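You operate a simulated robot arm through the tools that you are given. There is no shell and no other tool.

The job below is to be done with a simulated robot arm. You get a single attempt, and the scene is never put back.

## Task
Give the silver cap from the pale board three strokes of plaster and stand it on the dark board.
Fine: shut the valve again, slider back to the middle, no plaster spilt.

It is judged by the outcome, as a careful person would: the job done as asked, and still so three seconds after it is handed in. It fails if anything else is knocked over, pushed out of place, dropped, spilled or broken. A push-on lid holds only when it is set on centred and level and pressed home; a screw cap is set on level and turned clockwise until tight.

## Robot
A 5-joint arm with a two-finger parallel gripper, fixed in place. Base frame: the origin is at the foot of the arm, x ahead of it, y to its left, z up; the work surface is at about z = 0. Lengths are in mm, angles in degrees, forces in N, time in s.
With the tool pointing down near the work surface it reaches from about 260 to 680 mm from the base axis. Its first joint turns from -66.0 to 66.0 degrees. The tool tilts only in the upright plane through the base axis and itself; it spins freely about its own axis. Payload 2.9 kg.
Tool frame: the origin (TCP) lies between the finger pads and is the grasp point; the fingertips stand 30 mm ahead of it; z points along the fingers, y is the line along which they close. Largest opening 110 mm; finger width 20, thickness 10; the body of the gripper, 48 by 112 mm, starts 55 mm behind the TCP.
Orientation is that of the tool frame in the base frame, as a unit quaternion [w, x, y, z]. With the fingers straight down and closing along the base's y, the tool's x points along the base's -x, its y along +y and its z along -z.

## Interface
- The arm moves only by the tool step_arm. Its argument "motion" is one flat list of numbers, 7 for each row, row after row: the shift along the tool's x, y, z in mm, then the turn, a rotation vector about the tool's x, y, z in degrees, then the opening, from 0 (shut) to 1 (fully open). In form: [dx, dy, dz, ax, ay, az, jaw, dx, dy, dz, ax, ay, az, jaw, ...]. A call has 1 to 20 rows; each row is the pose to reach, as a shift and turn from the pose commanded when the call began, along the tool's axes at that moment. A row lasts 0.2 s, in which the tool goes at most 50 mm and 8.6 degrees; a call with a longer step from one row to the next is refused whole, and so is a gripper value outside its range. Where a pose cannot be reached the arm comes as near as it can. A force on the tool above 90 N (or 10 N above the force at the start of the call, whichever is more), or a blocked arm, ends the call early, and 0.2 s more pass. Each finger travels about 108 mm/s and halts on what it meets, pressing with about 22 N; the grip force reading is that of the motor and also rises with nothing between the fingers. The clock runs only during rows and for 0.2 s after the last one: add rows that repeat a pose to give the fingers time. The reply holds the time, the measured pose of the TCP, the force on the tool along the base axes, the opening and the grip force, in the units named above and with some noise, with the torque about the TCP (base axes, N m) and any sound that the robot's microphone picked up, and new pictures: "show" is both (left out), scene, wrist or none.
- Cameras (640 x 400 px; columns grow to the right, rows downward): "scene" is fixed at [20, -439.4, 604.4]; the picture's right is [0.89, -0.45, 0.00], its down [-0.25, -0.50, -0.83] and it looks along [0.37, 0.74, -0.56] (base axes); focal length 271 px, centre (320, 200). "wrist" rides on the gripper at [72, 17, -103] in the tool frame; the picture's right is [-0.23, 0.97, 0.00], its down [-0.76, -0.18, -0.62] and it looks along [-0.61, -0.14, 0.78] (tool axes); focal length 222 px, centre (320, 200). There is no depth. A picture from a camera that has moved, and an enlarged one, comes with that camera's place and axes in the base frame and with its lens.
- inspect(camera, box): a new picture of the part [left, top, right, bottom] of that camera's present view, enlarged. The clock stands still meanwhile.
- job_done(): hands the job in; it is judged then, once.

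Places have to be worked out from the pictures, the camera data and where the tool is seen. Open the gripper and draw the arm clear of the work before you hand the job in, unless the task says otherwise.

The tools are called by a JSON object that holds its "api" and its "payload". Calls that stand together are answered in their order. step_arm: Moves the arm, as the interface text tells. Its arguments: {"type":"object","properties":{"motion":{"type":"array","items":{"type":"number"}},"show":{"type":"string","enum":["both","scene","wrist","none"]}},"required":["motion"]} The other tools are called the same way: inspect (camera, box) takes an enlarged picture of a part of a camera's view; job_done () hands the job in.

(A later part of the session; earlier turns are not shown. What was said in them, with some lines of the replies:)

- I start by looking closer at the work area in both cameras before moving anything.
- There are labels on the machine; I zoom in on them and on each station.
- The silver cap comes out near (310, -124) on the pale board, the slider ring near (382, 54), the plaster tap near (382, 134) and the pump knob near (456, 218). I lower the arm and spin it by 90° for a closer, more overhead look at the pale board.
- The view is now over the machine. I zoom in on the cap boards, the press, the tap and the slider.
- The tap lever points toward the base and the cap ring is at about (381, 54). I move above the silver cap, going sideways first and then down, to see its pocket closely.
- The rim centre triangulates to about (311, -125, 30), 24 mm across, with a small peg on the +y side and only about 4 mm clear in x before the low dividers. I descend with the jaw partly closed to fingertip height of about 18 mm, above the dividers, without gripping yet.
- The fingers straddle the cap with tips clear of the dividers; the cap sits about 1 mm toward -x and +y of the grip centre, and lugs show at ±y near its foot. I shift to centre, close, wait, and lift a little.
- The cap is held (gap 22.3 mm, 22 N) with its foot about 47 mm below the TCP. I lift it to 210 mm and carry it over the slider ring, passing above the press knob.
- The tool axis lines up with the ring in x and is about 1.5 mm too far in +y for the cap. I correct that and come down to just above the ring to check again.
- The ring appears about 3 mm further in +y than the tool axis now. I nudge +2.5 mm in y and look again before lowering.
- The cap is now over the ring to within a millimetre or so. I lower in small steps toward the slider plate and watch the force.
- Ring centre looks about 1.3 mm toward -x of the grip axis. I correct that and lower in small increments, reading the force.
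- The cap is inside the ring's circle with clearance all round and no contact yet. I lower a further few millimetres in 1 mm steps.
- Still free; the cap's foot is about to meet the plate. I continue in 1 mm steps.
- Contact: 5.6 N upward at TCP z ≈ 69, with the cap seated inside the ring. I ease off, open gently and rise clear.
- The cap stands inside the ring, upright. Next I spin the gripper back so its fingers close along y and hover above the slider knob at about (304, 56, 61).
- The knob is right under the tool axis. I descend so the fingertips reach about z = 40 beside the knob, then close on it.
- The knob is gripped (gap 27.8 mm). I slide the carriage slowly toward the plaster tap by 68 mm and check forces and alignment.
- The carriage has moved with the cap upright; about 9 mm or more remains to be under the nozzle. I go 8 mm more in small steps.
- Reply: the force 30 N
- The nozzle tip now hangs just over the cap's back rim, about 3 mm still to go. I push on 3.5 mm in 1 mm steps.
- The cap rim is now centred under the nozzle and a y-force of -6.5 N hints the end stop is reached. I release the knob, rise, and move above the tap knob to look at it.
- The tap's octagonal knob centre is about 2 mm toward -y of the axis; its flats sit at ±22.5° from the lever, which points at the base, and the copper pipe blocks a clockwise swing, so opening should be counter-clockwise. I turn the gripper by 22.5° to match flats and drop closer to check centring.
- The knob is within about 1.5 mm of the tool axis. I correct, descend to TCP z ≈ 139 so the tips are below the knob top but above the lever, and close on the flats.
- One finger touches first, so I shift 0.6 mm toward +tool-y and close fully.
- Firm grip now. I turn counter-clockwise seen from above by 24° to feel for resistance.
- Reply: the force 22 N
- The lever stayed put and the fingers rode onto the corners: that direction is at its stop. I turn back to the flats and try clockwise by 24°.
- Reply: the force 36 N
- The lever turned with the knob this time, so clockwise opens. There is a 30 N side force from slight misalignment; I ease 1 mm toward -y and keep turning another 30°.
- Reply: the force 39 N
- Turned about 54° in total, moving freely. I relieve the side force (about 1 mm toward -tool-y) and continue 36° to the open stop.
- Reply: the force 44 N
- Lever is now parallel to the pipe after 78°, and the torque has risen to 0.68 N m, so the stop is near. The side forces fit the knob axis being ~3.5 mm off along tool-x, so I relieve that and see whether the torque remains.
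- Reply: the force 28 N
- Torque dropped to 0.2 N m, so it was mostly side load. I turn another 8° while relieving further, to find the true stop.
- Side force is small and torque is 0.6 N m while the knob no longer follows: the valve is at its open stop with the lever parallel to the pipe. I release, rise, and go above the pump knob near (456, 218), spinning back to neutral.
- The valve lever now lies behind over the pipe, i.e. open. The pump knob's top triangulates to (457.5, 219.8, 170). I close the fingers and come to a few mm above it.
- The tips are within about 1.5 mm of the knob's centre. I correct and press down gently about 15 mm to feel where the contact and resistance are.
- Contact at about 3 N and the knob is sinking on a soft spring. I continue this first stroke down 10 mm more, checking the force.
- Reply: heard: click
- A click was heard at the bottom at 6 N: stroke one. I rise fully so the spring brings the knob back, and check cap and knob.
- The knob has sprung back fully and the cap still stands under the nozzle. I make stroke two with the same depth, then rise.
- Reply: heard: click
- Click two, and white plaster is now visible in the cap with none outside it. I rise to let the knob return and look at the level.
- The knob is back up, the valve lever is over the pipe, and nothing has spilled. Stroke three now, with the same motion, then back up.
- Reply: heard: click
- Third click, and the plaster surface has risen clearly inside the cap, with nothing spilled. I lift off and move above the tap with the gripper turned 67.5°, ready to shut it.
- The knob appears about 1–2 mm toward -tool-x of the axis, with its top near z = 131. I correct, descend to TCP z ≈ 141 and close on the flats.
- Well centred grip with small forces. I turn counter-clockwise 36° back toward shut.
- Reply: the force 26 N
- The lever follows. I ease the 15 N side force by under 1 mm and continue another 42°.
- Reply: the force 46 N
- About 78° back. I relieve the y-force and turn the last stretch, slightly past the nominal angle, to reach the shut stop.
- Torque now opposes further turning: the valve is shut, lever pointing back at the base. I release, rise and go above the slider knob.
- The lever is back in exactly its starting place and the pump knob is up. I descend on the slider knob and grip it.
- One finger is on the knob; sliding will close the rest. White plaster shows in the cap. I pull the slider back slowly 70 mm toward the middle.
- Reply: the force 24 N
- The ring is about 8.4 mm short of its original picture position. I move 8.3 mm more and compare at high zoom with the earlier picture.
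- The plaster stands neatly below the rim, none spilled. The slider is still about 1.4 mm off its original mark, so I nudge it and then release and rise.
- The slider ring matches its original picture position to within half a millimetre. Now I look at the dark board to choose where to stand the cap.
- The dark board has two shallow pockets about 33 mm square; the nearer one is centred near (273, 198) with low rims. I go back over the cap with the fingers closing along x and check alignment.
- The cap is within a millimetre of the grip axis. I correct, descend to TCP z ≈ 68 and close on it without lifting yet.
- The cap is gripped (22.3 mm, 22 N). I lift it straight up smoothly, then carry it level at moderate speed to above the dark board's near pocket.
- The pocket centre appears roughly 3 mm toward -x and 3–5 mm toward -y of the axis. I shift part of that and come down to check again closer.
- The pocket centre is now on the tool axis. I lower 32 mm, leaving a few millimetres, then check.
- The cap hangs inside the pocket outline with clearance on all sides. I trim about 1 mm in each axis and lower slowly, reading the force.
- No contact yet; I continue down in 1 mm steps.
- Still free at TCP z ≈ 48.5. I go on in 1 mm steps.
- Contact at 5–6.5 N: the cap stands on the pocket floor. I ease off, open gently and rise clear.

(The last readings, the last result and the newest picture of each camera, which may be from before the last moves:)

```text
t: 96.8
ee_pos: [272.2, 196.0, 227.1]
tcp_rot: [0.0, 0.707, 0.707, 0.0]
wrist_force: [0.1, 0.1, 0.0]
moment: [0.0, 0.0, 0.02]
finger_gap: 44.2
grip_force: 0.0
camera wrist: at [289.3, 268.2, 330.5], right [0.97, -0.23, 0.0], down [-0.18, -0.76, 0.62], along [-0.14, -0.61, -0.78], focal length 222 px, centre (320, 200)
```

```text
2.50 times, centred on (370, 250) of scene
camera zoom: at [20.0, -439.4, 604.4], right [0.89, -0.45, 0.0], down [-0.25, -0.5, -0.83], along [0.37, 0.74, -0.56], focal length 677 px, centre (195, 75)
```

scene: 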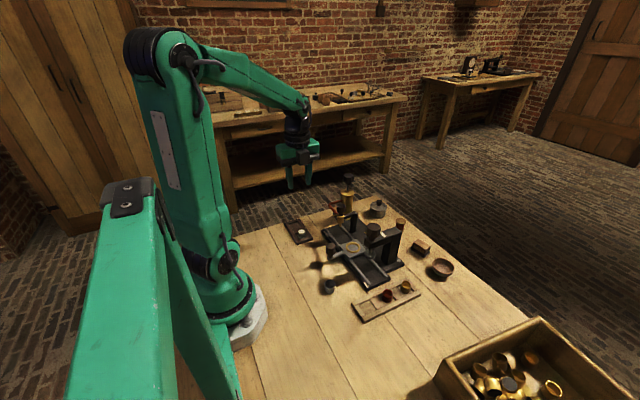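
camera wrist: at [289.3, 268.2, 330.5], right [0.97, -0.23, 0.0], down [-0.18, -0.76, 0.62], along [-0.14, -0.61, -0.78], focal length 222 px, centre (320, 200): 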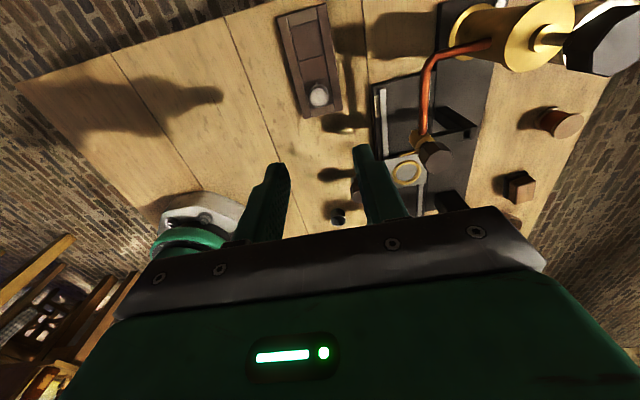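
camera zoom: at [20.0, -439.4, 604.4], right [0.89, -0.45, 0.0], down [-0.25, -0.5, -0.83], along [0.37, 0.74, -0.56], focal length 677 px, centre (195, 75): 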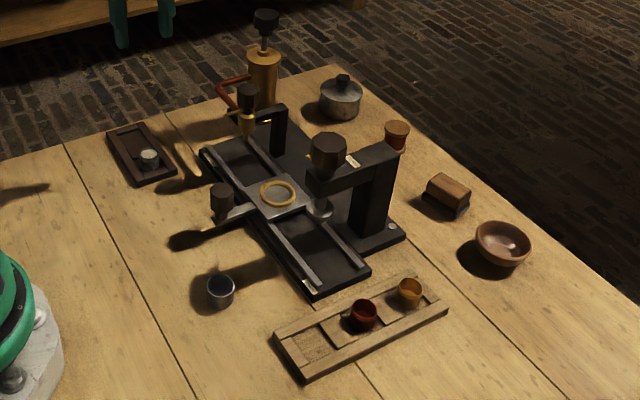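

The cap stands upright in the dark board's pocket, filled below the rim. I make a last check of the slider plate, nozzle and valve for spills and position, and draw the arm back further.

{"api": "step_arm", "payload": {"motion": [0, 0, -30, 0, 0, 0, 0.4, 0, 0, -70, 0, 0, 0, 0.5, 0, 0, -110, 0, 0, 0, 0.5, 0, 0, -110, 0, 0, 0, 0.5], "show": "none"}}

{"api": "inspect", "payload": {"camera": "scene", "box": [325, 195, 385, 255]}}

{"api": "inspect", "payload": {"camera": "scene", "box": [340, 225, 380, 255]}}

{"api": "inspect", "payload": {"camera": "scene", "box": [310, 180, 420, 260]}}

```text
t: 97.8
ee_pos: [269.7, 197.4, 338.2]
tcp_rot: [0.0, 0.707, 0.707, 0.0]
wrist_force: [0.5, 0.4, -0.6]
moment: [-0.02, 0.01, 0.0]
finger_gap: 55.2
grip_force: 0.0
```

```text
6.67 times, centred on (355, 225) of scene
camera zoom: at [20.0, -439.4, 604.4], right [0.89, -0.45, 0.0], down [-0.25, -0.5, -0.83], along [0.37, 0.74, -0.56], focal length 1805 px, centre (87, 33)
```

zoom: 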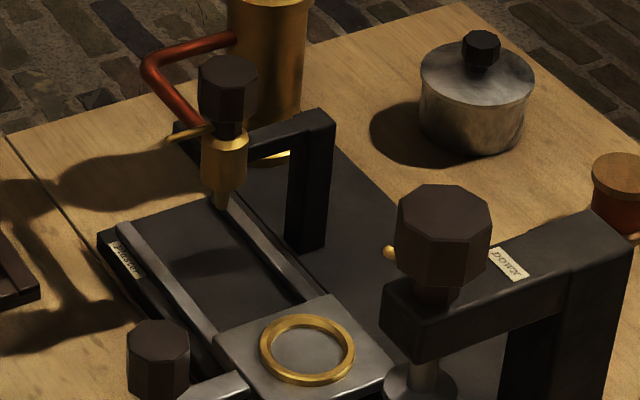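

```text
13.33 times, centred on (360, 240) of scene
camera zoom: at [20.0, -439.4, 604.4], right [0.89, -0.45, 0.0], down [-0.25, -0.5, -0.83], along [0.37, 0.74, -0.56], focal length 3609 px, centre (-213, -333)
```

zoom: 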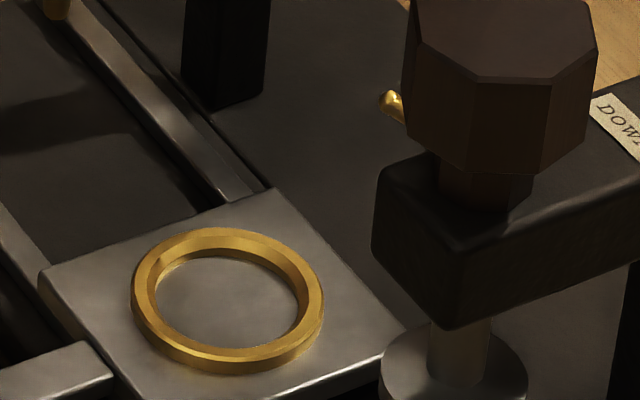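

```text
5.00 times, centred on (365, 220) of scene
camera zoom: at [20.0, -439.4, 604.4], right [0.89, -0.45, 0.0], down [-0.25, -0.5, -0.83], along [0.37, 0.74, -0.56], focal length 1353 px, centre (95, 100)
```

zoom: 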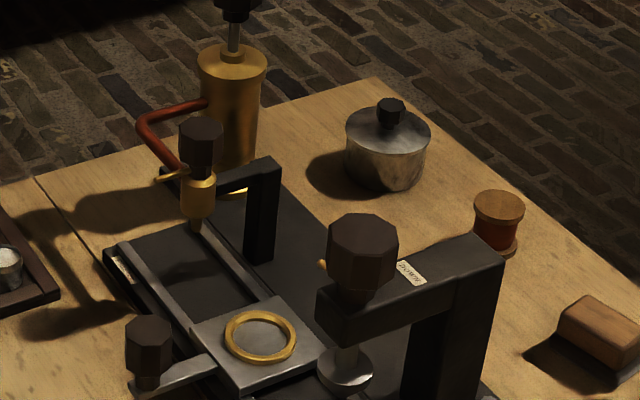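

The slider plate is clean and back in the middle, the lever is in its shut position, and the silver cap stands filled on the dark board. The arm is clear and the gripper open, so I hand the job in.

{"api": "job_done", "payload": {}}

```text
The job is handed in.
```

The silver cap has had three strokes of plaster and is standing upright in the near pocket of the dark board. I have handed the job in, but no result has come back.

- **Plaster:** the pump clicked once at the bottom of each of the three strokes. The plaster surface sits just below the cap's rim. The close-up pictures show no spill on the slider plate, around the nozzle or on the dark board.
- **Valve:** it is turned back to its stop, and the lever is where it was at the start. I first tried turning it the wrong way, and it did not move.
- **Slider:** it is back in the middle, within about half a millimetre of where it started.
- **Other objects:** in the final pictures nothing else looks moved or knocked over. The gripper is open and the arm is raised well clear.
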